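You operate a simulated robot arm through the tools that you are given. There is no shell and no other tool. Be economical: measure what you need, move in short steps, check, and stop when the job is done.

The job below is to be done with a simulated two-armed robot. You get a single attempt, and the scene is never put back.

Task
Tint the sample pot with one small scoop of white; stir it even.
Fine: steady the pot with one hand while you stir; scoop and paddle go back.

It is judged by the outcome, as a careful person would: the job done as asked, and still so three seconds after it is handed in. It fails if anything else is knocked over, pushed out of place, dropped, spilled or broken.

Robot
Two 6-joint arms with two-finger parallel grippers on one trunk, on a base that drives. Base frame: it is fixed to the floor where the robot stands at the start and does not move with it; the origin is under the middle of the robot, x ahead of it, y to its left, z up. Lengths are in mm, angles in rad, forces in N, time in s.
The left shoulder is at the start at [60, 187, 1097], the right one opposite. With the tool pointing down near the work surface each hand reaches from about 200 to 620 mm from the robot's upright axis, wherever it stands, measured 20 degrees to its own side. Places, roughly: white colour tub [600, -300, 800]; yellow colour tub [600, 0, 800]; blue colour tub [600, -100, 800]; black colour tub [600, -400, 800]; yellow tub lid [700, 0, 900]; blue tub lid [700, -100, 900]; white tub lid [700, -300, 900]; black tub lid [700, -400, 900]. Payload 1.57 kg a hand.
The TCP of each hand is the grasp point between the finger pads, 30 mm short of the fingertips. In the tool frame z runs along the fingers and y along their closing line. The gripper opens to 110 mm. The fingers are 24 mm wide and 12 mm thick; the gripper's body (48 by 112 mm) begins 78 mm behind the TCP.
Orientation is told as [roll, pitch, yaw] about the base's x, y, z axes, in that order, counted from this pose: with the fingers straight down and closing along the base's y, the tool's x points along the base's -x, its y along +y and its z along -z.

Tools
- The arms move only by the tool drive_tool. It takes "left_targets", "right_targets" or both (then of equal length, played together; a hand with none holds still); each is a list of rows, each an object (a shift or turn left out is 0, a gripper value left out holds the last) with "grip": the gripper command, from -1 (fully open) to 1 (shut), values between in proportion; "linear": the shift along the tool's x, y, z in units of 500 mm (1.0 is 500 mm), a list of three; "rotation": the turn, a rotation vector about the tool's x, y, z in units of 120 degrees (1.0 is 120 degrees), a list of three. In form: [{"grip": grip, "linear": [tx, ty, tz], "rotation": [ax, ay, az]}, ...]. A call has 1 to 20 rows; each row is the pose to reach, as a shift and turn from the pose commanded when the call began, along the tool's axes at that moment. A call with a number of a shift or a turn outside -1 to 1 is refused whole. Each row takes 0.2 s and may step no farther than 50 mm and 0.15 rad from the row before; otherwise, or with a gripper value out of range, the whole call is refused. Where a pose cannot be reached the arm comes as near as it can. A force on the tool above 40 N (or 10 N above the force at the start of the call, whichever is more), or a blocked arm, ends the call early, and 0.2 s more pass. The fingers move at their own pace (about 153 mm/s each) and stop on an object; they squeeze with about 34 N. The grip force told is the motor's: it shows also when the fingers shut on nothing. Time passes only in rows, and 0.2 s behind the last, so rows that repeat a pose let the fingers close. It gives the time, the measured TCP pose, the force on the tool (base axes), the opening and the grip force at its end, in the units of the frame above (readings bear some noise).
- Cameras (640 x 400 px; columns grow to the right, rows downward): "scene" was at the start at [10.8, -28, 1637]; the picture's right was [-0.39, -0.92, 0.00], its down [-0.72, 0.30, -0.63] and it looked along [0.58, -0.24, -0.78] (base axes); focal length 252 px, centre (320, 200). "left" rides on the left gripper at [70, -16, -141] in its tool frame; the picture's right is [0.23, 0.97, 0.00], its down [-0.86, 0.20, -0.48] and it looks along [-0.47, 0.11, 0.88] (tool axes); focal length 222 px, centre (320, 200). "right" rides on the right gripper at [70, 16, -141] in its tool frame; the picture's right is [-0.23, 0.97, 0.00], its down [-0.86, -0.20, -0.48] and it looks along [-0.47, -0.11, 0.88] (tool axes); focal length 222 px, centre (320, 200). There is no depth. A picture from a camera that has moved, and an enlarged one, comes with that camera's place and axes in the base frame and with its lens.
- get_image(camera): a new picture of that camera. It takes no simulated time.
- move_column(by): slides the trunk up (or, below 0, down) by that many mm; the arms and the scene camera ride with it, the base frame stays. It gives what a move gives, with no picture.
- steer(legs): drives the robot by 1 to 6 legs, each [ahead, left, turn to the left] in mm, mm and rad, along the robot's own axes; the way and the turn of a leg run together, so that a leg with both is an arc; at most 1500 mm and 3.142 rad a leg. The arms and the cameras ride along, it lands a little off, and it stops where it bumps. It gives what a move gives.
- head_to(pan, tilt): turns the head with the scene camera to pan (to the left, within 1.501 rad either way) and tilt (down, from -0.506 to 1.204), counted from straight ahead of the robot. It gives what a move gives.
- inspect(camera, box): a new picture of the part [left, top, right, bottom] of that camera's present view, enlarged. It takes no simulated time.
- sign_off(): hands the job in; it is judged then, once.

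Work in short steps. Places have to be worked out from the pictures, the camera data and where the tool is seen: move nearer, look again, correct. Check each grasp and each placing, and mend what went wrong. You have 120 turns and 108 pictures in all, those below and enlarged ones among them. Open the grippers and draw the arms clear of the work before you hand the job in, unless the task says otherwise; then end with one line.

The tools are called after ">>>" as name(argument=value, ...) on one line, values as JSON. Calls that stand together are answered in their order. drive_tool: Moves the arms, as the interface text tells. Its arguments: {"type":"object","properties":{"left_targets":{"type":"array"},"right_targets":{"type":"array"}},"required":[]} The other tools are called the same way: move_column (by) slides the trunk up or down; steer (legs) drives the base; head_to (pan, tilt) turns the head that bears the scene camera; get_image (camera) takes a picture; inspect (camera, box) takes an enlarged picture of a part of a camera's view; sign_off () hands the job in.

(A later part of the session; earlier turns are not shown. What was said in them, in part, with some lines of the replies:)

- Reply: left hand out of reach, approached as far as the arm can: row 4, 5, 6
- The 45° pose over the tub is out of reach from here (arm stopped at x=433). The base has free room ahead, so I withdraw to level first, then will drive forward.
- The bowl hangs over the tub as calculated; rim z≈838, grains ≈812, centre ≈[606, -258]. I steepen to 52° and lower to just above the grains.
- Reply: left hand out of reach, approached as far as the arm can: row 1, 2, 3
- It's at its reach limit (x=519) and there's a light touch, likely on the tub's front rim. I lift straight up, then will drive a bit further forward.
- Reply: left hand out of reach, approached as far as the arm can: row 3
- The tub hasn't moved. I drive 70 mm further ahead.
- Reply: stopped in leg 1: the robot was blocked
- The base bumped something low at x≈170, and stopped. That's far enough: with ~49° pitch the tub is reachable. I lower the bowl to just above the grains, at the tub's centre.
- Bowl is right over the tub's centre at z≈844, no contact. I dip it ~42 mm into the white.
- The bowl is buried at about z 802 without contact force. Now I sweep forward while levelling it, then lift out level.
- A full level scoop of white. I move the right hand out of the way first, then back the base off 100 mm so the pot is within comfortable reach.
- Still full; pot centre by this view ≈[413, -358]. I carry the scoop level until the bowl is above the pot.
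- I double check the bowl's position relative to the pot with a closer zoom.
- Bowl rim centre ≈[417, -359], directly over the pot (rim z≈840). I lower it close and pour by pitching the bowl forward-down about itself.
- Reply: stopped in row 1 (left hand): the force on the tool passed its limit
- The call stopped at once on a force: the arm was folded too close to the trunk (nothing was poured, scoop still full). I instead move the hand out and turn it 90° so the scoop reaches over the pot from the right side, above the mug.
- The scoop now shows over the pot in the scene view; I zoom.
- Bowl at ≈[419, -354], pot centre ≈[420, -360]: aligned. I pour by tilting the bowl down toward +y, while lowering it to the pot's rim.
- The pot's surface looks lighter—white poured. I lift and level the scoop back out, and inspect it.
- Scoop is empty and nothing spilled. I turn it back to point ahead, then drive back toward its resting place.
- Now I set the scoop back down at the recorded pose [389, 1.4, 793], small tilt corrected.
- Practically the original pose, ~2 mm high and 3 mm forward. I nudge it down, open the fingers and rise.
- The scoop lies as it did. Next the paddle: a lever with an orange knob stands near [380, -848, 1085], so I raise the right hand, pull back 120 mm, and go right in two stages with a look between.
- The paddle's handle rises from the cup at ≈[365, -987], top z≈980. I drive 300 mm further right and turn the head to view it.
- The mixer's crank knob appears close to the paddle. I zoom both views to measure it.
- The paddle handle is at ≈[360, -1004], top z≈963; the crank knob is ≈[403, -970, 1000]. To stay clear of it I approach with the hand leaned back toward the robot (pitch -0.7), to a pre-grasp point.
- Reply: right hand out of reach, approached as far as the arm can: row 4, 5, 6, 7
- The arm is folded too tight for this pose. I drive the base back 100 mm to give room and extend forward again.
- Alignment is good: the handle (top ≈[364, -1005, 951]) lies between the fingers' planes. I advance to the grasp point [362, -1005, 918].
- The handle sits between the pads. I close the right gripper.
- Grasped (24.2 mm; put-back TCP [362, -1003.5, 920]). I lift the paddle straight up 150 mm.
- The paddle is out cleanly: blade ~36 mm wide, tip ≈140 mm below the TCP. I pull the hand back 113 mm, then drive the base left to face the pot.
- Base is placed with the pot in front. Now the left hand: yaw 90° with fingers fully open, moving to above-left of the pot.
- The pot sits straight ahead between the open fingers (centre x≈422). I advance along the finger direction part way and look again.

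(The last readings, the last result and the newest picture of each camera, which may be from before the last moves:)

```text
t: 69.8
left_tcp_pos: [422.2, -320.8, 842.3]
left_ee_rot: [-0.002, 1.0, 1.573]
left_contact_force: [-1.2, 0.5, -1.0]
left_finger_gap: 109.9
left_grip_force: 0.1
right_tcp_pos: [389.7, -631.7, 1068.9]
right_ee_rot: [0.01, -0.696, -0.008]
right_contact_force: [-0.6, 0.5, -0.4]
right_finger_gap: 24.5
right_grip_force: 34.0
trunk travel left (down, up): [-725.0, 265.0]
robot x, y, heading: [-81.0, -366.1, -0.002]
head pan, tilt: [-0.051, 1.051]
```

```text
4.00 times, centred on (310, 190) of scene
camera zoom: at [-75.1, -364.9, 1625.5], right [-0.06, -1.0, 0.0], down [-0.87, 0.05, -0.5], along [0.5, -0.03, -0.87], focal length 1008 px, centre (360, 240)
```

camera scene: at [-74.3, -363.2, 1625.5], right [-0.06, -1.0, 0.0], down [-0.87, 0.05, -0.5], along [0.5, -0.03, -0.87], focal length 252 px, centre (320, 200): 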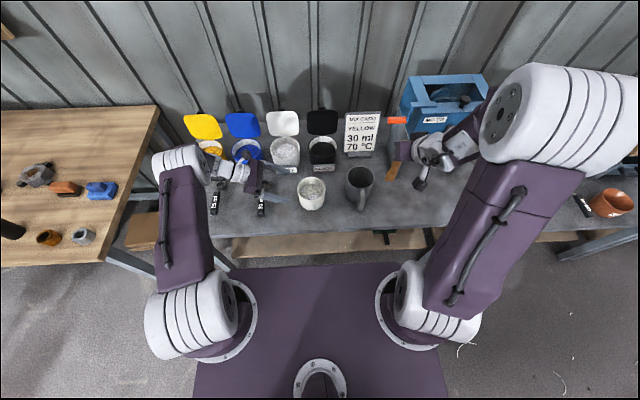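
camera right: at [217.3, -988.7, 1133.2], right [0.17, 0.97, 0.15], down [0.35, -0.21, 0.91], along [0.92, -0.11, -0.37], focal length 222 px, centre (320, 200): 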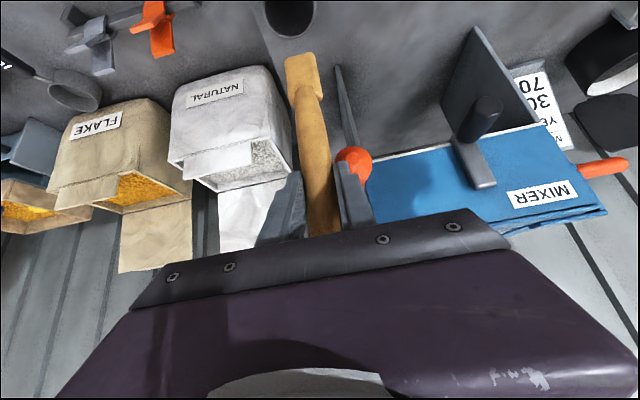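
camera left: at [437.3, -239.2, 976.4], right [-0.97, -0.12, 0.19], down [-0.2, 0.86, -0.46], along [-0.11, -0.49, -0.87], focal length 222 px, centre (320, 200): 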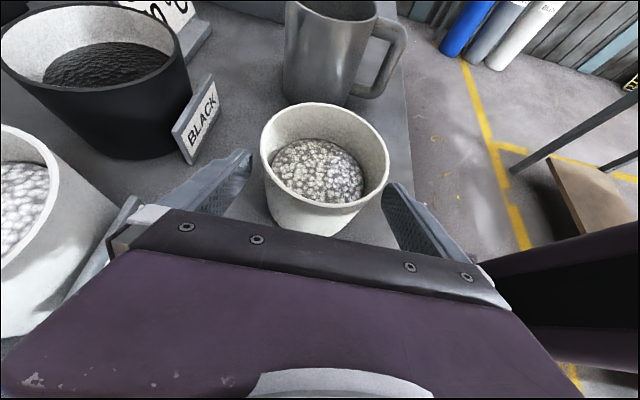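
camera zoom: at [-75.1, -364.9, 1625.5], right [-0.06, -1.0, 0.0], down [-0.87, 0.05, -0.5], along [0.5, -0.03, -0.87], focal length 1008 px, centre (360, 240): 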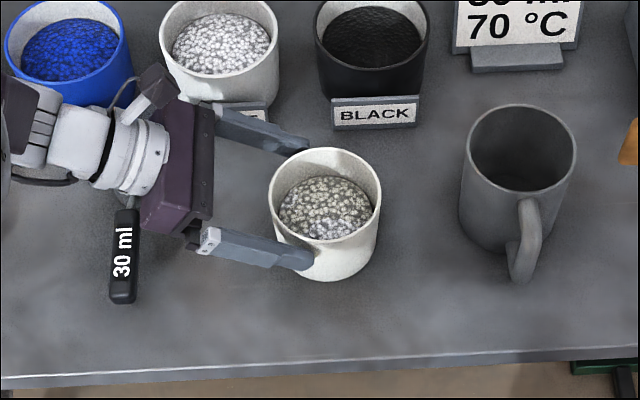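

Centred: pot at x≈422.5, fingers straddling with clearance on both sides. I advance the last 48 mm.

>>> drive_tool(left_targets=[{"linear": [0, 0, 0.032]}, {"linear": [-0.001, 0, 0.064]}, {"linear": [-0.002, 0, 0.096]}])

>>> get_image(camera="left")

>>> inspect(camera="scene", box=[230, 140, 390, 240])

```text
t: 70.7
left_tcp_pos: [420.9, -360.5, 814.2]
left_ee_rot: [0.0, 1.0, 1.571]
left_contact_force: [-0.3, 0.5, 0.1]
left_finger_gap: 109.8
left_grip_force: 0.1
right_tcp_pos: [388.6, -631.1, 1068.3]
right_ee_rot: [0.01, -0.697, -0.007]
right_contact_force: [-0.1, -0.4, 0.4]
right_finger_gap: 24.5
right_grip_force: 34.1
trunk travel left (down, up): [-725.0, 265.0]
robot x, y, heading: [-78.1, -361.9, -0.004]
head pan, tilt: [-0.051, 1.051]
```

```text
43 pictures are left
camera left: at [437.6, -279.2, 949.1], right [-0.97, -0.12, 0.19], down [-0.2, 0.86, -0.46], along [-0.11, -0.49, -0.87], focal length 222 px, centre (320, 200)
```

left: 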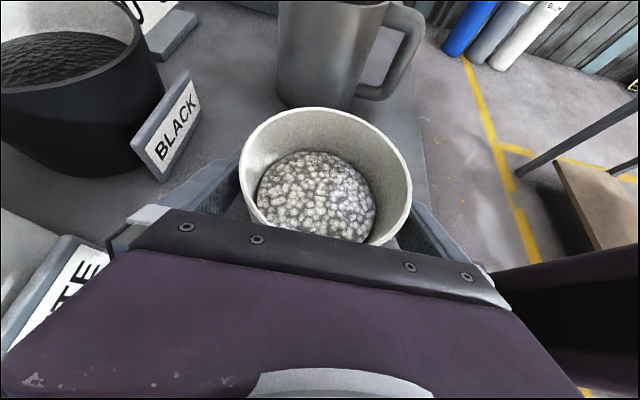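

```text
4.00 times, centred on (310, 190) of scene
camera zoom: at [-74.9, -364.7, 1625.5], right [-0.06, -1.0, 0.0], down [-0.87, 0.05, -0.5], along [0.5, -0.03, -0.87], focal length 1008 px, centre (360, 240)
```

zoom: 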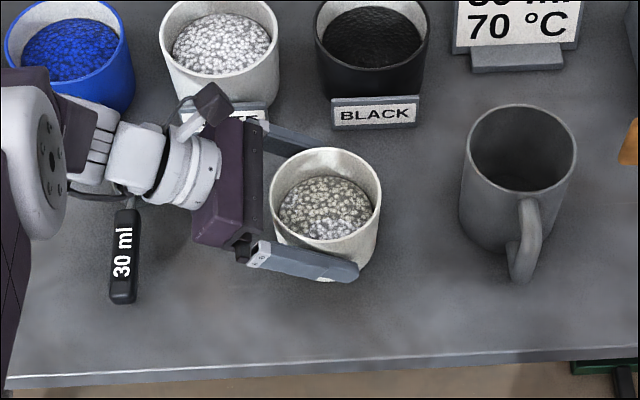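

The fingers straddle the pot with no contact. I close on it.

>>> drive_tool(left_targets=[{"grip": -0.7}, {"grip": -0.4}, {"grip": 1.0}, {"grip": 1.0}])

>>> inspect(camera="scene", box=[230, 140, 390, 240])

```text
t: 71.7
left_tcp_pos: [422.1, -362.4, 814.9]
left_ee_rot: [0.002, 0.998, 1.571]
left_contact_force: [-0.5, -0.7, 0.2]
left_finger_gap: 101.7
left_grip_force: 34.3
right_tcp_pos: [389.4, -631.8, 1068.9]
right_ee_rot: [0.011, -0.697, -0.008]
right_contact_force: [0.3, 0.7, -1.0]
right_finger_gap: 24.8
right_grip_force: 34.0
trunk travel left (down, up): [-725.0, 265.0]
robot x, y, heading: [-81.2, -360.3, -0.007]
head pan, tilt: [-0.051, 1.051]
```

```text
4.00 times, centred on (310, 190) of scene
camera zoom: at [-75.2, -364.6, 1625.5], right [-0.06, -1.0, 0.0], down [-0.87, 0.05, -0.5], along [0.5, -0.03, -0.87], focal length 1008 px, centre (360, 240)
```

zoom: 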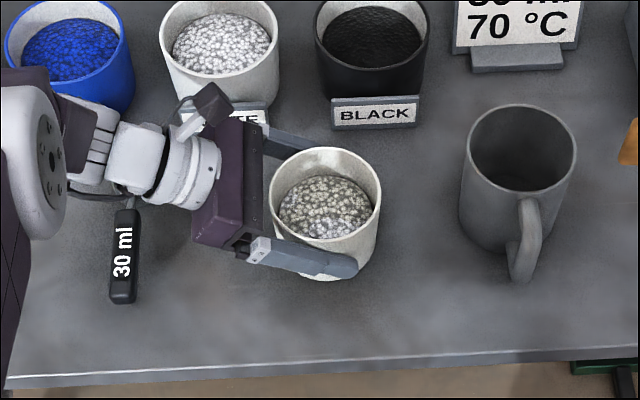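

Pot held (gap 101.7 mm), undisturbed. I bring the paddle over the pot at height.

>>> drive_tool(right_targets=[{"linear": [-0.007, 0.08, 0.006]}, {"linear": [-0.014, 0.16, 0.011]}, {"linear": [-0.02, 0.24, 0.017]}, {"linear": [-0.027, 0.32, 0.023]}, {"linear": [-0.034, 0.4, 0.029]}, {"linear": [-0.041, 0.47, 0.034]}, {"linear": [-0.048, 0.54, 0.04]}])

>>> get_image(camera="right")

>>> get_image(camera="left")

>>> get_image(camera="scene")

```text
t: 73.2
left_tcp_pos: [421.0, -362.4, 815.0]
left_ee_rot: [0.001, 1.001, 1.571]
left_contact_force: [-0.2, 0.2, 1.3]
left_finger_gap: 102.0
left_grip_force: 33.5
right_tcp_pos: [395.0, -565.7, 1067.3]
right_ee_rot: [0.022, -0.692, -0.009]
right_contact_force: [0.2, 0.4, -0.3]
right_finger_gap: 24.3
right_grip_force: 34.2
right hand out of reach, approached as far as the arm can: row 2, 3, 4, 5, 6, 7
trunk travel left (down, up): [-725.0, 265.0]
robot x, y, heading: [-79.8, -365.5, -0.004]
head pan, tilt: [-0.051, 1.051]
```

```text
40 pictures are left
camera right: at [249.9, -549.2, 1131.1], right [0.17, 0.97, 0.16], down [0.35, -0.21, 0.91], along [0.92, -0.1, -0.38], focal length 222 px, centre (320, 200)
```

right: 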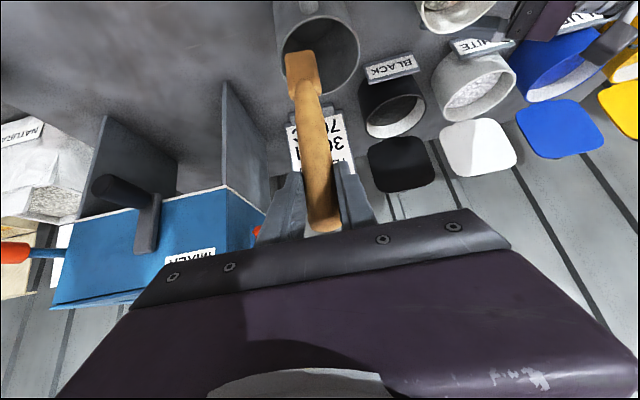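

```text
39 pictures are left
camera left: at [437.4, -278.9, 949.2], right [-0.97, -0.12, 0.19], down [-0.2, 0.86, -0.46], along [-0.11, -0.49, -0.87], focal length 222 px, centre (320, 200)
```

left: 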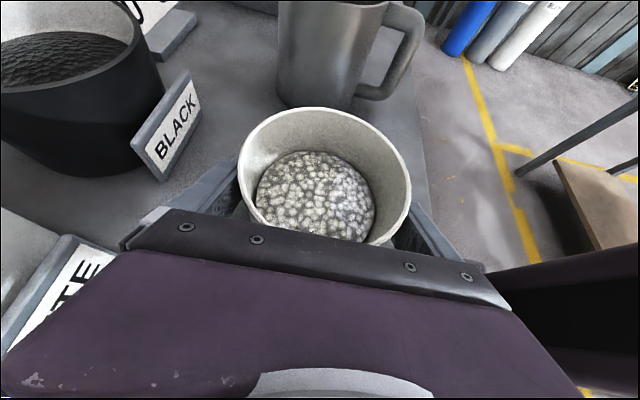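

```text
38 pictures are left
camera scene: at [-75.2, -364.3, 1625.5], right [-0.06, -1.0, 0.0], down [-0.87, 0.05, -0.5], along [0.5, -0.03, -0.87], focal length 252 px, centre (320, 200)
```

scene: 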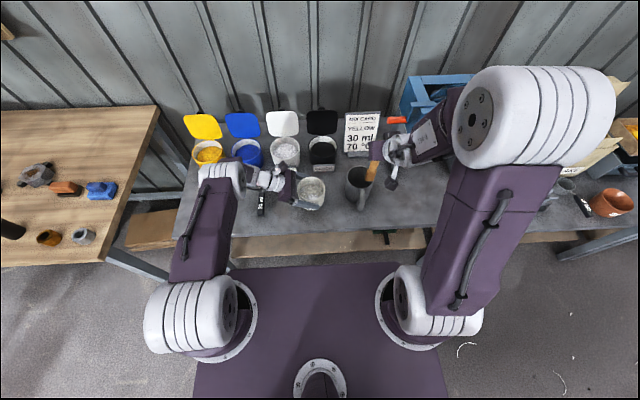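

At fixed heading the right arm can't come further inward. I rotate the hand about the vertical (paddle stays upright) so it reaches in from the right side.

>>> drive_tool(right_targets=[{"linear": [0, 0.01, 0], "rotation": [-0.043, 0, -0.0513]}, {"linear": [-0.004, 0.02, 0.004], "rotation": [-0.086, 0, -0.1026]}, {"linear": [-0.008, 0.035, 0.008], "rotation": [-0.129, 0, -0.154]}, {"linear": [-0.012, 0.05, 0.011], "rotation": [-0.172, 0, -0.205]}, {"linear": [-0.016, 0.07, 0.014], "rotation": [-0.215, 0, -0.2565]}, {"linear": [-0.02, 0.09, 0.017], "rotation": [-0.258, 0, -0.308]}, {"linear": [-0.024, 0.11, 0.02], "rotation": [-0.301, 0, -0.359]}, {"linear": [-0.028, 0.13, 0.024], "rotation": [-0.344, 0, -0.41]}, {"linear": [-0.033, 0.15, 0.028], "rotation": [-0.387, 0, -0.462]}, {"linear": [-0.038, 0.172, 0.032], "rotation": [-0.43, 0, -0.513]}])

>>> get_image(camera="scene")

```text
t: 75.5
left_tcp_pos: [422.2, -361.8, 814.3]
left_ee_rot: [-0.001, 1.0, 1.571]
left_contact_force: [0.3, -0.6, 1.0]
left_finger_gap: 101.8
left_grip_force: 34.0
right_tcp_pos: [419.6, -482.9, 1068.6]
right_ee_rot: [0.007, -0.704, 1.399]
right_contact_force: [0.3, -0.1, -1.5]
right_finger_gap: 24.4
right_grip_force: 33.8
trunk travel left (down, up): [-725.0, 265.0]
robot x, y, heading: [-81.5, -361.6, -0.008]
head pan, tilt: [-0.051, 1.051]
```

```text
37 pictures are left
camera scene: at [-74.9, -364.1, 1625.5], right [-0.06, -1.0, 0.0], down [-0.87, 0.05, -0.5], along [0.5, -0.03, -0.87], focal length 252 px, centre (320, 200)
```

scene: 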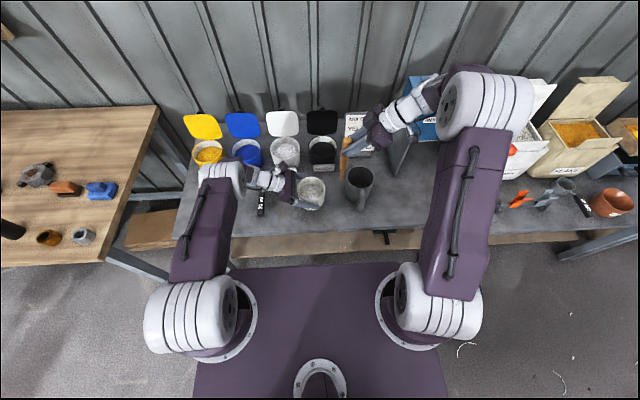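

That works. I move it sideways over the pot at the same height and zoom in.

>>> drive_tool(right_targets=[{"linear": [-0.055, 0.012, 0.047]}, {"linear": [-0.11, 0.023, 0.093]}, {"linear": [-0.166, 0.035, 0.14]}])

>>> inspect(camera="scene", box=[230, 120, 390, 220])

>>> get_image(camera="left")

>>> get_image(camera="right")

```text
t: 76.2
left_tcp_pos: [422.0, -360.8, 814.2]
left_ee_rot: [0.001, 1.003, 1.571]
left_contact_force: [0.4, -0.1, 1.5]
left_finger_gap: 101.9
left_grip_force: 34.3
right_tcp_pos: [421.9, -372.8, 1069.4]
right_ee_rot: [0.005, -0.705, 1.397]
right_contact_force: [-0.1, -0.2, -0.3]
right_finger_gap: 24.5
right_grip_force: 33.8
trunk travel left (down, up): [-725.0, 265.0]
robot x, y, heading: [-83.0, -360.8, -0.005]
head pan, tilt: [-0.051, 1.051]
```

```text
4.00 times, centred on (310, 170) of scene
camera zoom: at [-75.1, -362.9, 1625.5], right [-0.06, -1.0, 0.0], down [-0.87, 0.05, -0.5], along [0.5, -0.03, -0.87], focal length 1008 px, centre (360, 320)
```

zoom: 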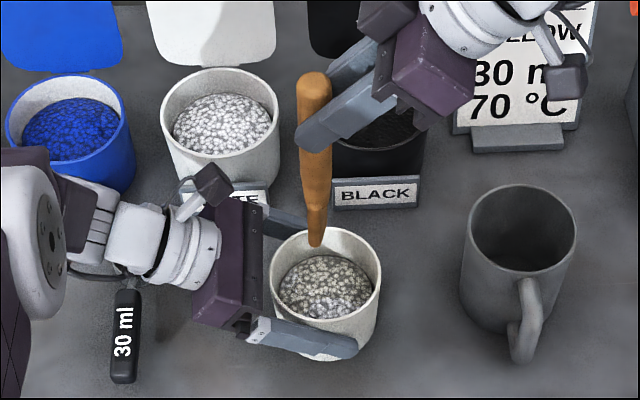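

```text
35 pictures are left
camera left: at [437.4, -278.3, 949.1], right [-0.97, -0.12, 0.19], down [-0.2, 0.86, -0.46], along [-0.11, -0.49, -0.87], focal length 222 px, centre (320, 200)
```

left: 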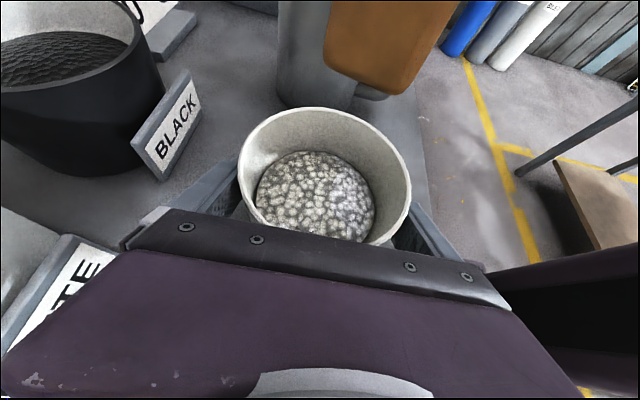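

```text
34 pictures are left
camera right: at [379.7, -510.8, 1131.6], right [-0.93, 0.34, 0.15], down [0.26, 0.3, 0.92], along [0.26, 0.89, -0.37], focal length 222 px, centre (320, 200)
```

right: 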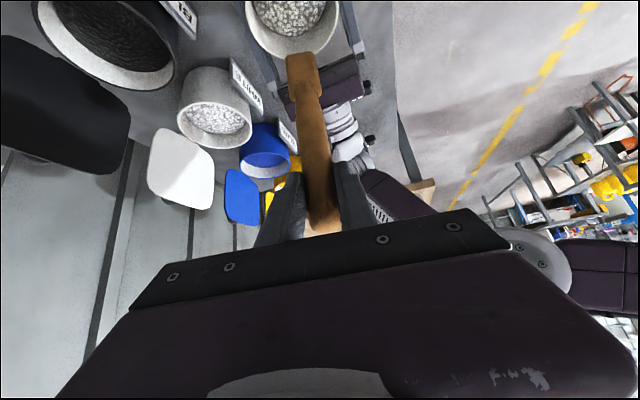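

From the views the paddle tip is ≈[421, -355, 905] (TCP + [-1, +18, -160]). I centre it on the pot and lower to rim level for a check.

>>> drive_tool(right_targets=[{"linear": [0.043, -0.002, 0.042]}, {"linear": [0.0864, -0.004, 0.084]}])

>>> inspect(camera="scene", box=[230, 120, 390, 220])

>>> get_image(camera="left")

```text
t: 76.8
left_tcp_pos: [421.7, -361.5, 814.2]
left_ee_rot: [0.002, 1.0, 1.57]
left_contact_force: [0.1, 0.3, -0.1]
left_finger_gap: 101.7
left_grip_force: 34.3
right_tcp_pos: [421.3, -379.8, 1008.6]
right_ee_rot: [0.003, -0.705, 1.398]
right_contact_force: [0.6, -0.6, -0.8]
right_finger_gap: 24.8
right_grip_force: 33.7
trunk travel left (down, up): [-725.0, 265.0]
robot x, y, heading: [-84.6, -365.0, -0.001]
head pan, tilt: [-0.051, 1.051]
```

```text
4.00 times, centred on (310, 170) of scene
camera zoom: at [-75.0, -364.6, 1625.5], right [-0.06, -1.0, 0.0], down [-0.87, 0.05, -0.5], along [0.5, -0.03, -0.87], focal length 1008 px, centre (360, 320)
```

zoom: 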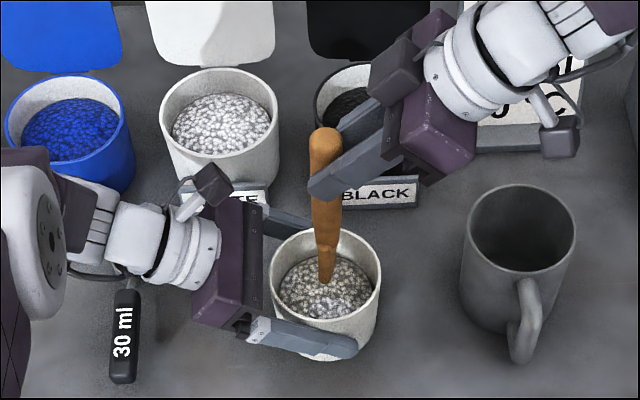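

```text
32 pictures are left
camera left: at [437.5, -279.1, 949.2], right [-0.97, -0.12, 0.19], down [-0.2, 0.86, -0.46], along [-0.11, -0.49, -0.87], focal length 222 px, centre (320, 200)
```

left: 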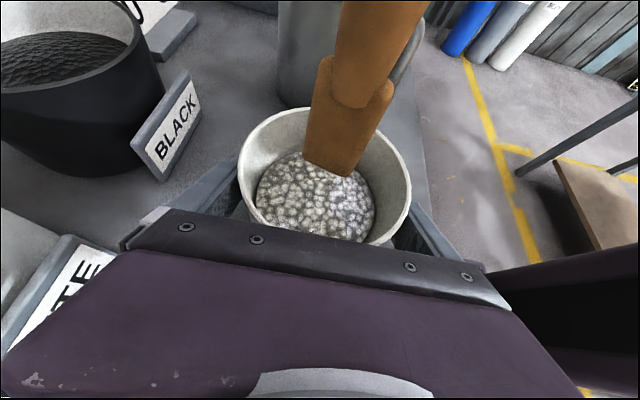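

Tip is at ≈[420, -363, 841], centred at the mouth of the pot. I lower it ~58 mm into the grains.

>>> drive_tool(right_targets=[{"linear": [0.019, -0.001, 0.022]}, {"linear": [0.038, -0.002, 0.044]}, {"linear": [0.056, -0.003, 0.066]}, {"linear": [0.075, -0.003, 0.0886]}])

>>> get_image(camera="left")

```text
t: 77.8
left_tcp_pos: [421.4, -360.9, 813.9]
left_ee_rot: [0.0, 1.0, 1.57]
left_contact_force: [-1.2, 0.4, 0.7]
left_finger_gap: 101.5
left_grip_force: 34.2
right_tcp_pos: [423.5, -378.5, 951.2]
right_ee_rot: [0.003, -0.705, 1.4]
right_contact_force: [0.6, -0.1, -0.8]
right_finger_gap: 24.6
right_grip_force: 34.0
trunk travel left (down, up): [-725.0, 265.0]
robot x, y, heading: [-82.9, -363.3, -0.006]
head pan, tilt: [-0.051, 1.051]
```

```text
31 pictures are left
camera left: at [437.4, -278.9, 949.2], right [-0.97, -0.12, 0.19], down [-0.2, 0.86, -0.46], along [-0.11, -0.49, -0.87], focal length 222 px, centre (320, 200)
```

left: 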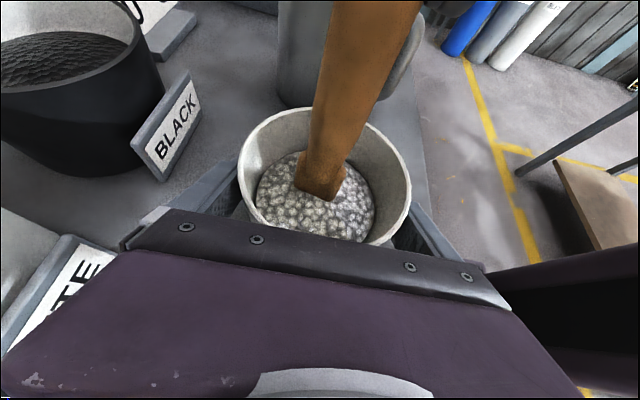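

The paddle is in the grains with no hard contact. I stir with circles of 16 mm radius while the left hand holds the pot.

>>> drive_tool(right_targets=[{"linear": [-0.0042, -0.0315, 0.0035]}, {"linear": [-0.0199, -0.0184, 0.0169]}, {"linear": [-0.024, 0.0054, 0.0204]}, {"linear": [-0.014, 0.0261, 0.0119]}, {"linear": [0.0042, 0.0315, -0.0035]}, {"linear": [0.0199, 0.0184, -0.0169]}, {"linear": [0.024, -0.0054, -0.0204]}, {"linear": [0.014, -0.0261, -0.0119]}, {"linear": [-0.0042, -0.0315, 0.0035]}, {"linear": [-0.0199, -0.0184, 0.0169]}, {"linear": [-0.024, 0.0054, 0.0204]}, {"linear": [-0.014, 0.0261, 0.0119]}, {"linear": [0.0042, 0.0315, -0.0035]}, {"linear": [0.0199, 0.0184, -0.0169]}, {"linear": [0.024, -0.0054, -0.0204]}, {"linear": [0.014, -0.0261, -0.0119]}, {"linear": [-0.0042, -0.0315, 0.0035]}, {"linear": [-0.0199, -0.0184, 0.0169]}, {"linear": [-0.01, 0, 0.008]}, {"linear": [0, 0, 0]}])

>>> get_image(camera="left")

```text
t: 82.0
left_tcp_pos: [421.2, -360.7, 814.6]
left_ee_rot: [0.001, 1.001, 1.571]
left_contact_force: [-0.5, -0.5, 0.9]
left_finger_gap: 101.7
left_grip_force: 34.1
right_tcp_pos: [422.9, -379.9, 951.6]
right_ee_rot: [0.004, -0.704, 1.397]
right_contact_force: [0.8, -0.5, -0.3]
right_finger_gap: 24.6
right_grip_force: 34.4
trunk travel left (down, up): [-725.0, 265.0]
robot x, y, heading: [-80.7, -363.3, -0.004]
head pan, tilt: [-0.051, 1.051]
```

```text
30 pictures are left
camera left: at [437.2, -279.0, 949.2], right [-0.97, -0.12, 0.19], down [-0.2, 0.86, -0.46], along [-0.11, -0.49, -0.87], focal length 222 px, centre (320, 200)
```

left: 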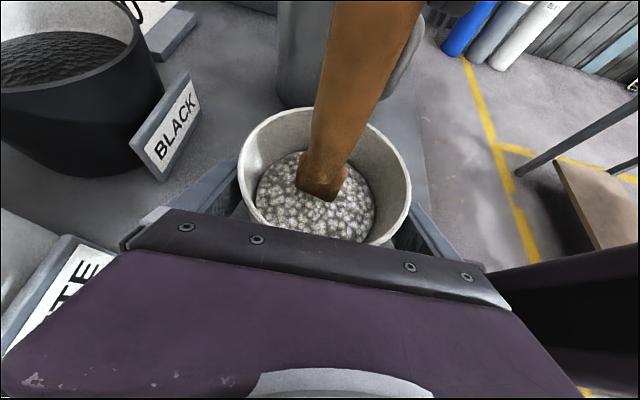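

Looks more even. I stir 2.5 more loops the other way, 5 mm deeper.

>>> drive_tool(right_targets=[{"linear": [0.0065, 0, 0.0076]}, {"linear": [0.0107, 0.0315, 0.0041]}, {"linear": [-0.0075, 0.0261, 0.0195]}, {"linear": [-0.0175, 0.0054, 0.028]}, {"linear": [-0.0134, -0.0184, 0.0245]}, {"linear": [0.0023, -0.0315, 0.0111]}, {"linear": [0.0205, -0.0261, -0.0043]}, {"linear": [0.0305, -0.0054, -0.0128]}, {"linear": [0.0264, 0.0184, -0.0093]}, {"linear": [0.0107, 0.0315, 0.0041]}, {"linear": [-0.0075, 0.0261, 0.0195]}, {"linear": [-0.0175, 0.0054, 0.028]}, {"linear": [-0.0134, -0.0184, 0.0245]}, {"linear": [0.0023, -0.0315, 0.0111]}, {"linear": [0.0205, -0.0261, -0.0043]}, {"linear": [0.0305, -0.0054, -0.0128]}, {"linear": [0.0264, 0.0184, -0.0093]}, {"linear": [0.0107, 0.0315, 0.0041]}, {"linear": [0.0085, 0.015, 0.006]}, {"linear": [0.0065, 0, 0.0076]}])

>>> inspect(camera="left", box=[220, 90, 440, 250])

```text
t: 86.2
left_tcp_pos: [421.1, -361.2, 814.1]
left_ee_rot: [-0.001, 0.999, 1.571]
left_contact_force: [1.1, 0.4, 1.0]
left_finger_gap: 101.6
left_grip_force: 33.8
right_tcp_pos: [424.6, -379.7, 945.6]
right_ee_rot: [0.004, -0.705, 1.397]
right_contact_force: [-0.1, 0.6, -0.1]
right_finger_gap: 24.8
right_grip_force: 34.1
trunk travel left (down, up): [-725.0, 265.0]
robot x, y, heading: [-80.4, -364.5, -0.006]
head pan, tilt: [-0.051, 1.051]
```

```text
2.50 times, centred on (330, 170) of left
camera zoom: at [437.5, -278.8, 949.2], right [-0.97, -0.12, 0.19], down [-0.2, 0.86, -0.46], along [-0.11, -0.49, -0.87], focal length 555 px, centre (295, 275)
```

zoom: 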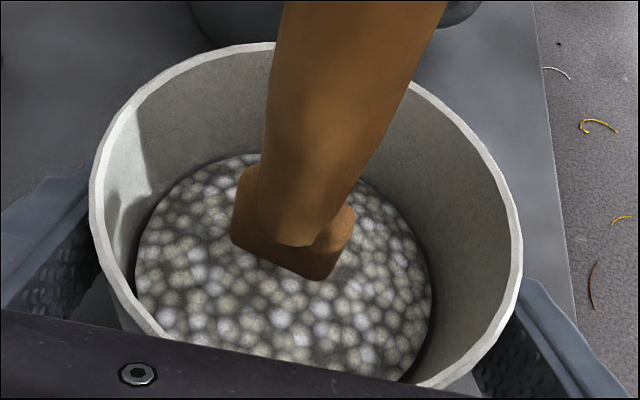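

The surface is uniform (no white patch). One more round of stirring for good measure.

>>> drive_tool(right_targets=[{"linear": [-0.0042, -0.0315, 0.0035]}, {"linear": [-0.0199, -0.0184, 0.0169]}, {"linear": [-0.024, 0.0054, 0.0204]}, {"linear": [-0.014, 0.0261, 0.0119]}, {"linear": [0.0042, 0.0315, -0.0035]}, {"linear": [0.0199, 0.0184, -0.0169]}, {"linear": [0.024, -0.0054, -0.0204]}, {"linear": [0.014, -0.0261, -0.0119]}, {"linear": [-0.0042, -0.0315, 0.0035]}, {"linear": [-0.0199, -0.0184, 0.0169]}, {"linear": [-0.024, 0.0054, 0.0204]}, {"linear": [-0.014, 0.0261, 0.0119]}, {"linear": [0.0042, 0.0315, -0.0035]}, {"linear": [0.0199, 0.0184, -0.0169]}, {"linear": [0.024, -0.0054, -0.0204]}, {"linear": [0.014, -0.0261, -0.0119]}, {"linear": [-0.0042, -0.0315, 0.0035]}, {"linear": [-0.0199, -0.0184, 0.0169]}, {"linear": [-0.01, 0, 0.008]}, {"linear": [0, 0, 0]}])

>>> drive_tool(right_targets=[{"linear": [-0.039, 0, -0.046]}, {"linear": [-0.078, 0, -0.091]}, {"linear": [-0.116, 0, -0.137]}, {"linear": [-0.155, 0, -0.183]}])

>>> inspect(camera="scene", box=[230, 120, 390, 220])

>>> get_image(camera="left")

```text
t: 90.5
left_tcp_pos: [421.1, -360.5, 814.3]
left_ee_rot: [0.002, 1.0, 1.57]
left_contact_force: [-0.8, -0.6, 0.7]
left_finger_gap: 101.8
left_grip_force: 33.5
right_tcp_pos: [423.8, -380.7, 946.3]
right_ee_rot: [0.003, -0.706, 1.398]
right_contact_force: [0.8, 0.2, -0.2]
right_finger_gap: 24.5
right_grip_force: 33.7
trunk travel left (down, up): [-725.0, 265.0]
robot x, y, heading: [-82.6, -363.8, -0.004]
head pan, tilt: [-0.051, 1.051]
```

```text
t: 91.5
left_tcp_pos: [420.1, -361.2, 814.6]
left_ee_rot: [0.0, 1.001, 1.57]
left_contact_force: [-0.8, 0.9, 0.6]
left_finger_gap: 102.0
left_grip_force: 34.1
right_tcp_pos: [422.4, -379.2, 1067.8]
right_ee_rot: [0.006, -0.706, 1.396]
right_contact_force: [-0.2, -1.0, -0.8]
right_finger_gap: 24.6
right_grip_force: 33.6
trunk travel left (down, up): [-725.0, 265.0]
robot x, y, heading: [-81.9, -358.9, -0.007]
head pan, tilt: [-0.051, 1.051]
```

```text
4.00 times, centred on (310, 170) of scene
camera zoom: at [-75.6, -364.2, 1625.4], right [-0.06, -1.0, 0.0], down [-0.87, 0.05, -0.5], along [0.5, -0.03, -0.87], focal length 1008 px, centre (360, 320)
```

zoom: 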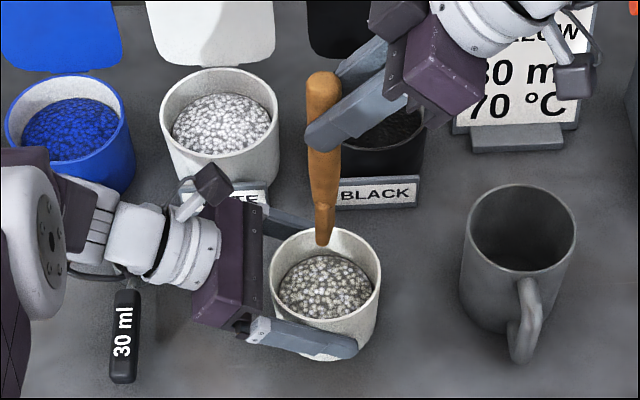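

```text
27 pictures are left
camera left: at [437.2, -278.8, 949.2], right [-0.97, -0.12, 0.19], down [-0.2, 0.86, -0.46], along [-0.11, -0.49, -0.87], focal length 222 px, centre (320, 200)
```

left: 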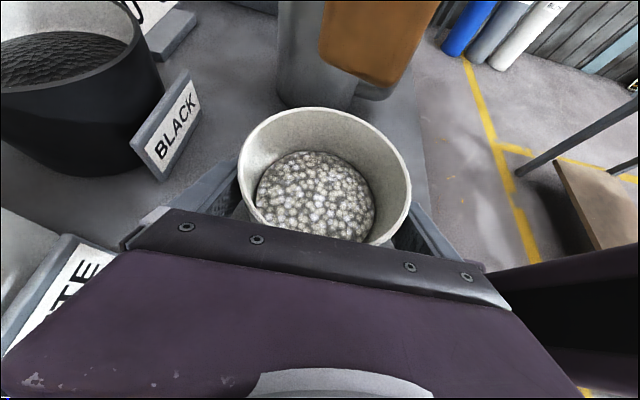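

The mix is uniformly tinted. I draw the paddle away to the right and turn it back, while the left hand opens and withdraws along its approach line.

>>> drive_tool(right_targets=[{"linear": [0.055, -0.012, -0.047]}, {"linear": [0.11, -0.023, -0.093]}, {"linear": [0.166, -0.035, -0.14]}, {"linear": [0.185, -0.034, -0.156], "rotation": [0.043, 0, 0.0513]}, {"linear": [0.203, -0.033, -0.172], "rotation": [0.086, 0, 0.1026]}, {"linear": [0.222, -0.033, -0.187], "rotation": [0.129, 0, 0.154]}, {"linear": [0.241, -0.032, -0.203], "rotation": [0.172, 0, 0.205]}, {"linear": [0.26, -0.031, -0.219], "rotation": [0.215, 0, 0.2565]}, {"linear": [0.278, -0.03, -0.235], "rotation": [0.258, 0, 0.308]}, {"linear": [0.297, -0.029, -0.251], "rotation": [0.301, 0, 0.359]}, {"linear": [0.316, -0.029, -0.266], "rotation": [0.344, 0, 0.41]}, {"linear": [0.334, -0.028, -0.282], "rotation": [0.387, 0, 0.462]}, {"linear": [0.353, -0.027, -0.298], "rotation": [0.43, 0, 0.513]}], left_targets=[{"grip": 1.0}, {"grip": 1.0}, {"grip": -1.0}, {"grip": -1.0}, {"grip": -1.0}, {"linear": [0, 0, -0.04]}, {"linear": [0, 0, -0.08]}, {"linear": [0, 0, -0.12]}, {"linear": [0, 0, -0.16]}, {"linear": [0, 0, -0.2]}, {"linear": [0, 0, -0.24]}, {"linear": [0, 0, -0.28]}, {"linear": [0, 0, -0.32]}])

>>> get_image(camera="scene")

>>> get_image(camera="right")

```text
t: 94.2
left_tcp_pos: [422.1, -225.4, 900.7]
left_ee_rot: [0.001, 1.0, 1.571]
left_contact_force: [0.2, -0.4, 0.6]
left_finger_gap: 109.9
left_grip_force: 0.1
right_tcp_pos: [397.0, -610.4, 1065.2]
right_ee_rot: [0.011, -0.694, -0.006]
right_contact_force: [-0.1, -0.8, -0.7]
right_finger_gap: 24.4
right_grip_force: 33.7
trunk travel left (down, up): [-725.0, 265.0]
robot x, y, heading: [-82.3, -365.6, -0.004]
head pan, tilt: [-0.051, 1.051]
```

```text
26 pictures are left
camera scene: at [-75.5, -363.6, 1625.5], right [-0.06, -1.0, 0.0], down [-0.87, 0.05, -0.5], along [0.5, -0.03, -0.87], focal length 252 px, centre (320, 200)
```

scene: 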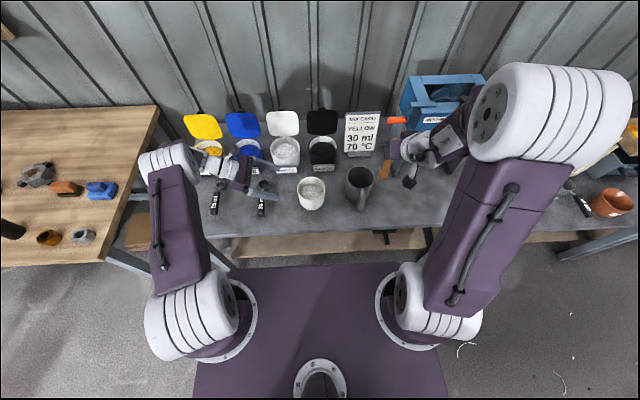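

```text
25 pictures are left
camera right: at [252.5, -591.9, 1129.3], right [0.18, 0.97, 0.15], down [0.35, -0.21, 0.91], along [0.92, -0.11, -0.38], focal length 222 px, centre (320, 200)
```

right: 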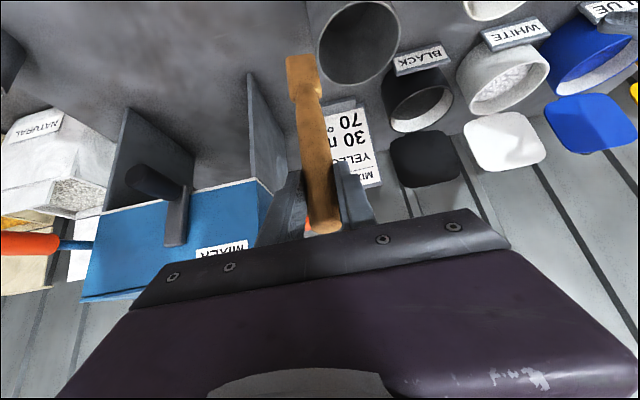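

Pot is standing in place and the paddle hasn't slipped in the grip. I lift and straighten the left hand, then reverse the base moves back to the paddle cup.

>>> drive_tool(left_targets=[{"linear": [0.04, 0, -0.04]}, {"linear": [0.08, 0, -0.08], "rotation": [0, -0.068, 0]}, {"linear": [0.11, 0, -0.11], "rotation": [0, -0.136, 0]}, {"linear": [0.14, 0, -0.14], "rotation": [0, -0.204, 0]}, {"linear": [0.17, 0, -0.17], "rotation": [0, -0.272, 0]}, {"linear": [0.19, 0, -0.19], "rotation": [0, -0.34, 0]}, {"linear": [0.21, 0, -0.2], "rotation": [0, -0.409, 0]}, {"linear": [0.22, 0, -0.212], "rotation": [0, -0.4775, 0]}])

>>> steer(legs=[[-140, 0, 0], [0, -374, 0]])

>>> get_image(camera="right")

```text
t: 96.0
left_tcp_pos: [422.2, -196.7, 1050.7]
left_ee_rot: [-0.002, -0.003, 1.571]
left_contact_force: [-0.5, 0.3, 0.1]
left_finger_gap: 110.0
left_grip_force: 0.0
right_tcp_pos: [397.4, -610.4, 1065.9]
right_ee_rot: [0.012, -0.696, -0.009]
right_contact_force: [0.3, -0.3, -0.3]
right_finger_gap: 24.9
right_grip_force: 34.3
trunk travel left (down, up): [-725.0, 265.0]
robot x, y, heading: [-81.5, -361.0, 0.001]
head pan, tilt: [-0.051, 1.051]
```

```text
t: 99.4
left_tcp_pos: [278.9, -571.2, 1049.2]
left_ee_rot: [0.0, 0.001, 1.572]
left_contact_force: [0.2, -0.5, 0.7]
left_finger_gap: 110.0
left_grip_force: 0.1
right_tcp_pos: [255.9, -984.4, 1066.4]
right_ee_rot: [0.01, -0.696, -0.007]
right_contact_force: [-0.4, 0.1, -1.4]
right_finger_gap: 24.7
right_grip_force: 33.9
trunk travel left (down, up): [-725.0, 265.0]
robot x, y, heading: [-220.5, -739.3, 0.001]
head pan, tilt: [-0.051, 1.051]
```

```text
24 pictures are left
camera right: at [111.0, -966.9, 1129.3], right [0.18, 0.97, 0.15], down [0.35, -0.21, 0.91], along [0.92, -0.11, -0.38], focal length 222 px, centre (320, 200)
```

right: 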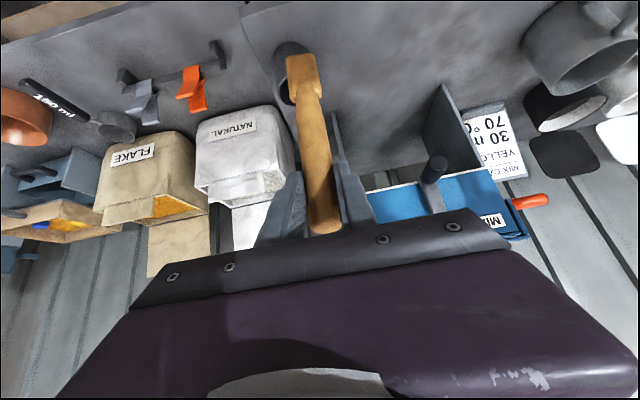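

I extend to directly above the cup, at the same pose as after lifting out.

>>> drive_tool(right_targets=[{"linear": [-0.057, -0.019, 0.043]}, {"linear": [-0.114, -0.038, 0.086]}, {"linear": [-0.17, -0.038, 0.129]}, {"linear": [-0.17, -0.038, 0.129]}])

>>> get_image(camera="right")

>>> head_to(pan=-0.5, tilt=0.85)

>>> get_image(camera="scene")

```text
t: 100.4
left_tcp_pos: [279.2, -571.1, 1050.7]
left_ee_rot: [0.0, 0.001, 1.57]
left_contact_force: [-0.7, -0.1, -0.4]
left_finger_gap: 110.2
left_grip_force: 0.1
right_tcp_pos: [361.2, -1004.1, 1071.5]
right_ee_rot: [0.012, -0.697, -0.009]
right_contact_force: [0.4, 0.4, -0.4]
right_finger_gap: 24.5
right_grip_force: 34.1
trunk travel left (down, up): [-725.0, 265.0]
robot x, y, heading: [-222.9, -740.0, 0.005]
head pan, tilt: [-0.051, 1.051]
```

```text
23 pictures are left
camera right: at [216.6, -986.3, 1134.8], right [0.17, 0.97, 0.15], down [0.35, -0.21, 0.91], along [0.92, -0.11, -0.38], focal length 222 px, centre (320, 200)
```

right: 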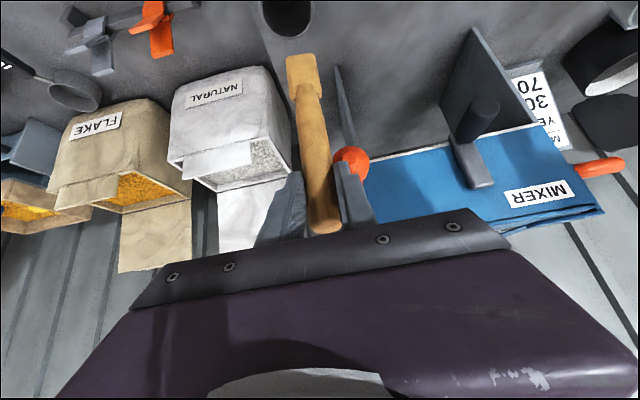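

```text
t: 101.3
left_tcp_pos: [279.4, -571.2, 1050.4]
left_ee_rot: [-0.001, 0.0, 1.57]
left_contact_force: [0.2, 0.0, -0.5]
left_finger_gap: 109.9
left_grip_force: 0.0
right_tcp_pos: [361.4, -1003.6, 1072.1]
right_ee_rot: [0.011, -0.695, -0.008]
right_contact_force: [0.0, -0.3, -0.4]
right_finger_gap: 24.8
right_grip_force: 33.9
trunk travel left (down, up): [-725.0, 265.0]
robot x, y, heading: [-223.7, -738.5, -0.006]
head pan, tilt: [-0.499, 0.85]
```

```text
22 pictures are left
camera scene: at [-214.9, -773.8, 1640.0], right [-0.48, -0.88, 0.0], down [-0.66, 0.36, -0.66], along [0.58, -0.32, -0.75], focal length 252 px, centre (320, 200)
```

scene: 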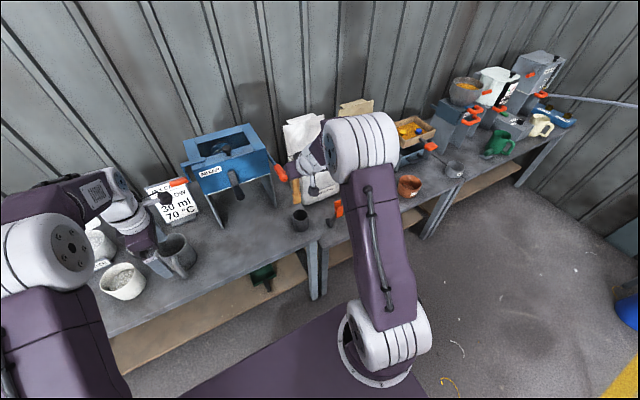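

The view matches the post-lift one (cup mouth at the same pixel). I lower 110 mm and check.

>>> drive_tool(right_targets=[{"linear": [0.035, 0, 0.042]}, {"linear": [0.07, 0, 0.084]}, {"linear": [0.105, 0, 0.126]}, {"linear": [0.141, 0, 0.169]}])

>>> get_image(camera="right")

>>> inspect(camera="scene", box=[240, 150, 400, 250])

```text
t: 102.3
left_tcp_pos: [281.1, -572.6, 1050.9]
left_ee_rot: [0.001, -0.001, 1.572]
left_contact_force: [0.6, 1.4, -0.5]
left_finger_gap: 110.3
left_grip_force: 0.0
right_tcp_pos: [363.2, -1004.6, 958.9]
right_ee_rot: [0.009, -0.696, -0.01]
right_contact_force: [0.0, 1.1, -0.2]
right_finger_gap: 24.8
right_grip_force: 34.1
trunk travel left (down, up): [-725.0, 265.0]
robot x, y, heading: [-224.0, -736.5, -0.001]
head pan, tilt: [-0.499, 0.85]
```

```text
21 pictures are left
camera right: at [218.9, -986.5, 1022.9], right [0.18, 0.97, 0.15], down [0.35, -0.21, 0.91], along [0.92, -0.11, -0.38], focal length 222 px, centre (320, 200)
```

right: 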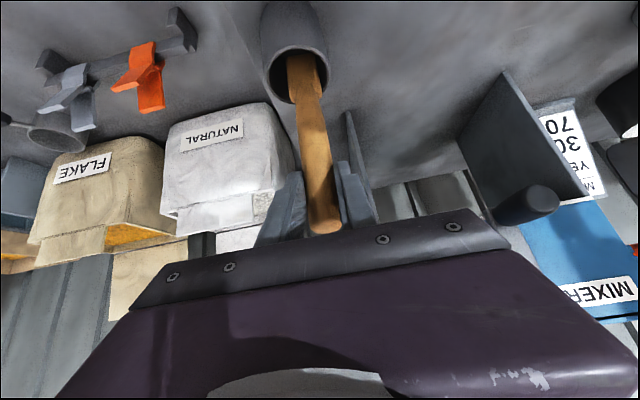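

```text
4.00 times, centred on (320, 200) of scene
camera zoom: at [-213.6, -774.4, 1640.0], right [-0.48, -0.88, 0.0], down [-0.66, 0.36, -0.66], along [0.58, -0.32, -0.75], focal length 1008 px, centre (320, 200)
```

zoom: 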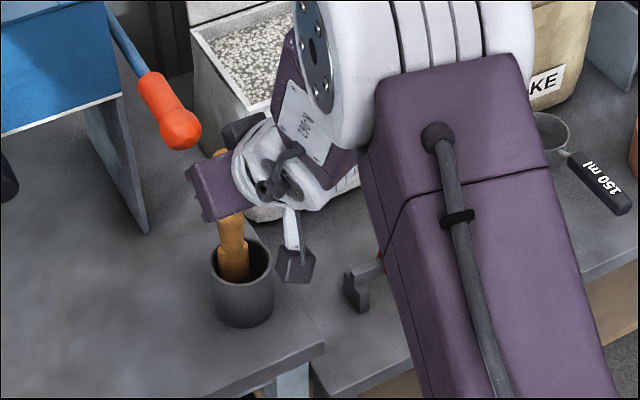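

The blade is inside the cup. I lower the remaining 38 mm to the recorded height.

>>> drive_tool(right_targets=[{"linear": [0.017, 0, 0.02]}, {"linear": [0.034, 0, 0.04]}, {"linear": [0.049, 0, 0.057]}, {"linear": [0.049, 0, 0.057]}])

>>> get_image(camera="right")

```text
t: 103.3
left_tcp_pos: [277.2, -570.1, 1052.4]
left_ee_rot: [-0.001, 0.001, 1.569]
left_contact_force: [-0.2, 0.3, -0.8]
left_finger_gap: 109.8
left_grip_force: 0.1
right_tcp_pos: [361.2, -1002.2, 927.8]
right_ee_rot: [0.008, -0.707, -0.006]
right_contact_force: [1.8, -0.9, 28.1]
right_finger_gap: 25.4
right_grip_force: 34.4
trunk travel left (down, up): [-725.0, 265.0]
robot x, y, heading: [-224.8, -739.5, 0.0]
head pan, tilt: [-0.499, 0.85]
```

```text
19 pictures are left
camera right: at [216.2, -984.2, 989.4], right [0.17, 0.97, 0.15], down [0.34, -0.21, 0.92], along [0.92, -0.11, -0.37], focal length 222 px, centre (320, 200)
```

right: 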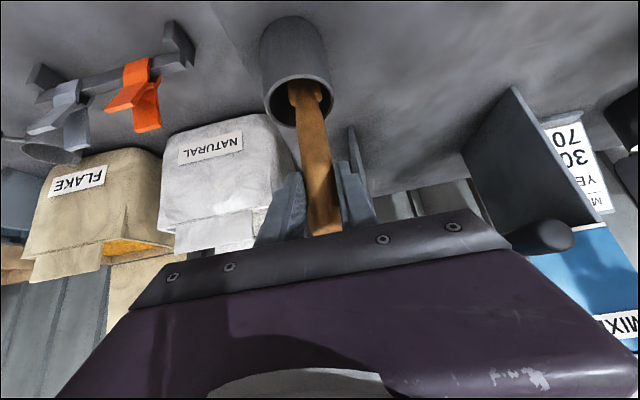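

The tip rests on the cup floor (28 N up). I relieve ~6 mm, then open the fingers to release gently.

>>> drive_tool(right_targets=[{"linear": [-0.008, 0, -0.01]}, {"linear": [-0.01, 0, -0.012]}, {"linear": [-0.01, 0, -0.012]}])

>>> drive_tool(right_targets=[{"grip": 0.4}, {"grip": 0.0}, {"grip": 0.0}])

>>> get_image(camera="right")

```text
t: 104.1
left_tcp_pos: [280.2, -571.2, 1050.0]
left_ee_rot: [-0.001, 0.0, 1.57]
left_contact_force: [0.1, -0.2, 0.2]
left_finger_gap: 110.0
left_grip_force: 0.0
right_tcp_pos: [362.0, -1001.5, 929.8]
right_ee_rot: [0.01, -0.694, -0.009]
right_contact_force: [0.3, 0.7, -0.9]
right_finger_gap: 24.7
right_grip_force: 34.1
trunk travel left (down, up): [-725.0, 265.0]
robot x, y, heading: [-224.9, -740.1, -0.0]
head pan, tilt: [-0.499, 0.85]
```

```text
t: 104.9
left_tcp_pos: [280.2, -571.5, 1049.9]
left_ee_rot: [0.001, 0.0, 1.571]
left_contact_force: [0.3, -0.3, 0.3]
left_finger_gap: 109.8
left_grip_force: 0.0
right_tcp_pos: [362.2, -1003.5, 930.5]
right_ee_rot: [0.01, -0.697, -0.008]
right_contact_force: [-1.0, -0.3, 0.8]
right_finger_gap: 55.1
right_grip_force: 0.1
trunk travel left (down, up): [-725.0, 265.0]
robot x, y, heading: [-224.3, -736.1, -0.002]
head pan, tilt: [-0.499, 0.85]
```

```text
18 pictures are left
camera right: at [217.1, -985.3, 994.3], right [0.18, 0.97, 0.15], down [0.35, -0.21, 0.91], along [0.92, -0.11, -0.38], focal length 222 px, centre (320, 200)
```

right: 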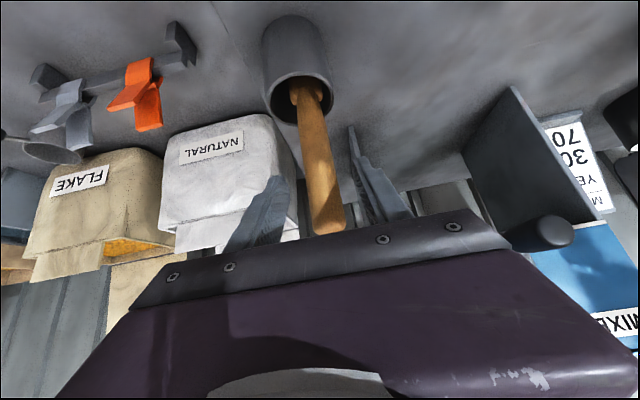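

Released; the paddle leans in its cup as it did. I withdraw along the fingers' line and check.

>>> drive_tool(right_targets=[{"linear": [0, 0, -0.06]}, {"linear": [0, 0, -0.13]}, {"linear": [0, 0, -0.21]}, {"linear": [0.02, 0, -0.29]}])

>>> get_image(camera="right")

>>> get_image(camera="scene")

```text
t: 105.9
left_tcp_pos: [278.1, -570.3, 1052.1]
left_ee_rot: [-0.001, 0.0, 1.572]
left_contact_force: [-0.8, -0.3, 0.5]
left_finger_gap: 109.7
left_grip_force: 0.0
right_tcp_pos: [259.7, -1003.3, 1035.3]
right_ee_rot: [0.01, -0.699, -0.007]
right_contact_force: [-0.3, 0.2, 0.2]
right_finger_gap: 55.2
right_grip_force: 0.0
trunk travel left (down, up): [-725.0, 265.0]
robot x, y, heading: [-223.5, -737.7, -0.004]
head pan, tilt: [-0.499, 0.85]
```

```text
17 pictures are left
camera right: at [115.1, -985.9, 1099.2], right [0.17, 0.97, 0.15], down [0.35, -0.21, 0.91], along [0.92, -0.11, -0.37], focal length 222 px, centre (320, 200)
```

right: 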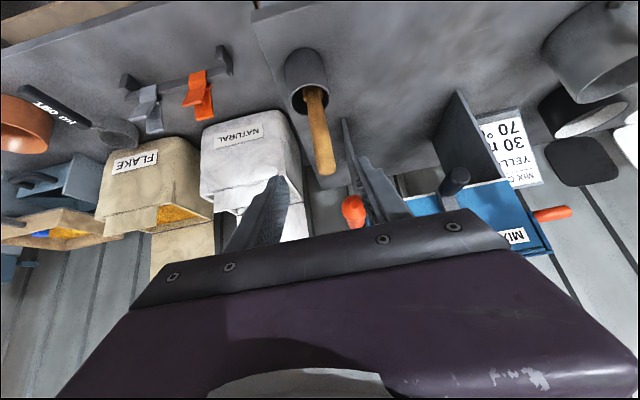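

```text
16 pictures are left
camera scene: at [-217.9, -773.5, 1640.0], right [-0.48, -0.88, 0.0], down [-0.66, 0.36, -0.66], along [0.58, -0.32, -0.75], focal length 252 px, centre (320, 200)
```

scene: 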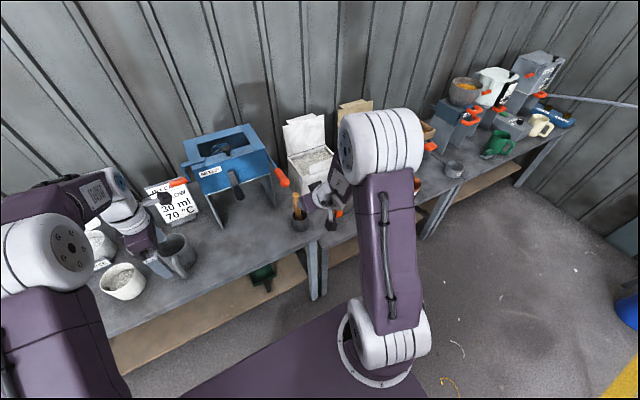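

The paddle is back in its cup. I open the right gripper fully, back the base off so both arms are clear, and look over the bench.

>>> drive_tool(right_targets=[{"grip": -1.0, "linear": [0, 0, -0.05]}, {"linear": [0, 0, -0.1]}])

>>> steer(legs=[[-200, 0, 0], [0, 400, 0]])

>>> head_to(pan=0.0, tilt=0.75)

>>> get_image(camera="scene")

>>> inspect(camera="scene", box=[200, 90, 440, 240])

```text
t: 106.5
left_tcp_pos: [277.3, -570.4, 1052.1]
left_ee_rot: [-0.003, -0.001, 1.572]
left_contact_force: [0.4, 0.7, 0.9]
left_finger_gap: 109.8
left_grip_force: 0.1
right_tcp_pos: [229.1, -1003.6, 1075.2]
right_ee_rot: [0.01, -0.698, -0.008]
right_contact_force: [-0.2, 0.2, -1.2]
right_finger_gap: 110.1
right_grip_force: 0.0
trunk travel left (down, up): [-725.0, 265.0]
robot x, y, heading: [-224.2, -740.6, -0.004]
head pan, tilt: [-0.499, 0.85]
```

```text
t: 110.2
left_tcp_pos: [81.3, -173.3, 1051.2]
left_ee_rot: [0.0, -0.002, 1.568]
left_contact_force: [0.4, -0.4, 0.6]
left_finger_gap: 110.3
left_grip_force: 0.1
right_tcp_pos: [29.2, -604.1, 1073.1]
right_ee_rot: [0.011, -0.696, -0.012]
right_contact_force: [-0.4, -0.1, -0.2]
right_finger_gap: 109.9
right_grip_force: 0.0
trunk travel left (down, up): [-725.0, 265.0]
robot x, y, heading: [-423.2, -333.1, -0.007]
head pan, tilt: [-0.499, 0.85]
```

```text
t: 111.1
left_tcp_pos: [79.4, -172.0, 1051.6]
left_ee_rot: [-0.001, -0.001, 1.567]
left_contact_force: [-0.7, 0.7, 0.2]
left_finger_gap: 109.7
left_grip_force: 0.0
right_tcp_pos: [29.3, -604.1, 1073.6]
right_ee_rot: [0.011, -0.696, -0.012]
right_contact_force: [-0.3, -0.5, -1.3]
right_finger_gap: 110.1
right_grip_force: 0.2
trunk travel left (down, up): [-725.0, 265.0]
robot x, y, heading: [-424.6, -335.5, -0.012]
head pan, tilt: [0.0, 0.75]
```

```text
15 pictures are left
camera scene: at [-400.4, -335.0, 1648.0], right [-0.01, -1.0, 0.0], down [-0.68, 0.01, -0.73], along [0.73, -0.01, -0.68], focal length 252 px, centre (320, 200)
```

scene: 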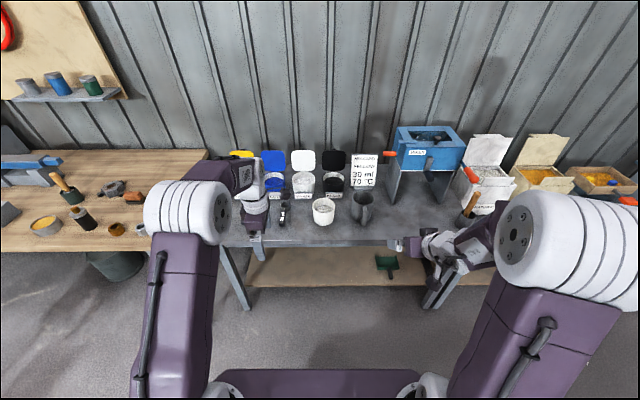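

```text
2.67 times, centred on (320, 165) of scene
camera zoom: at [-400.4, -335.0, 1648.0], right [-0.01, -1.0, 0.0], down [-0.68, 0.01, -0.73], along [0.73, -0.01, -0.68], focal length 672 px, centre (320, 293)
```

zoom: 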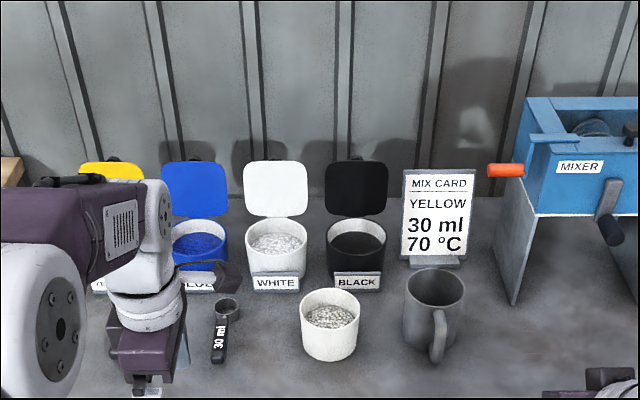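

Everything stands in place: pot tinted and even, tubs and mug undisturbed, scoop and paddle returned, arms clear and open. I hand the job in.

>>> sign_off()

```text
The job is handed in.
```

I put one 15 ml scoop of white in the sample pot and stirred it to an even tint, with the left hand holding the pot. The scoop and the paddle are back in their places, and I saw nothing spilled or displaced.
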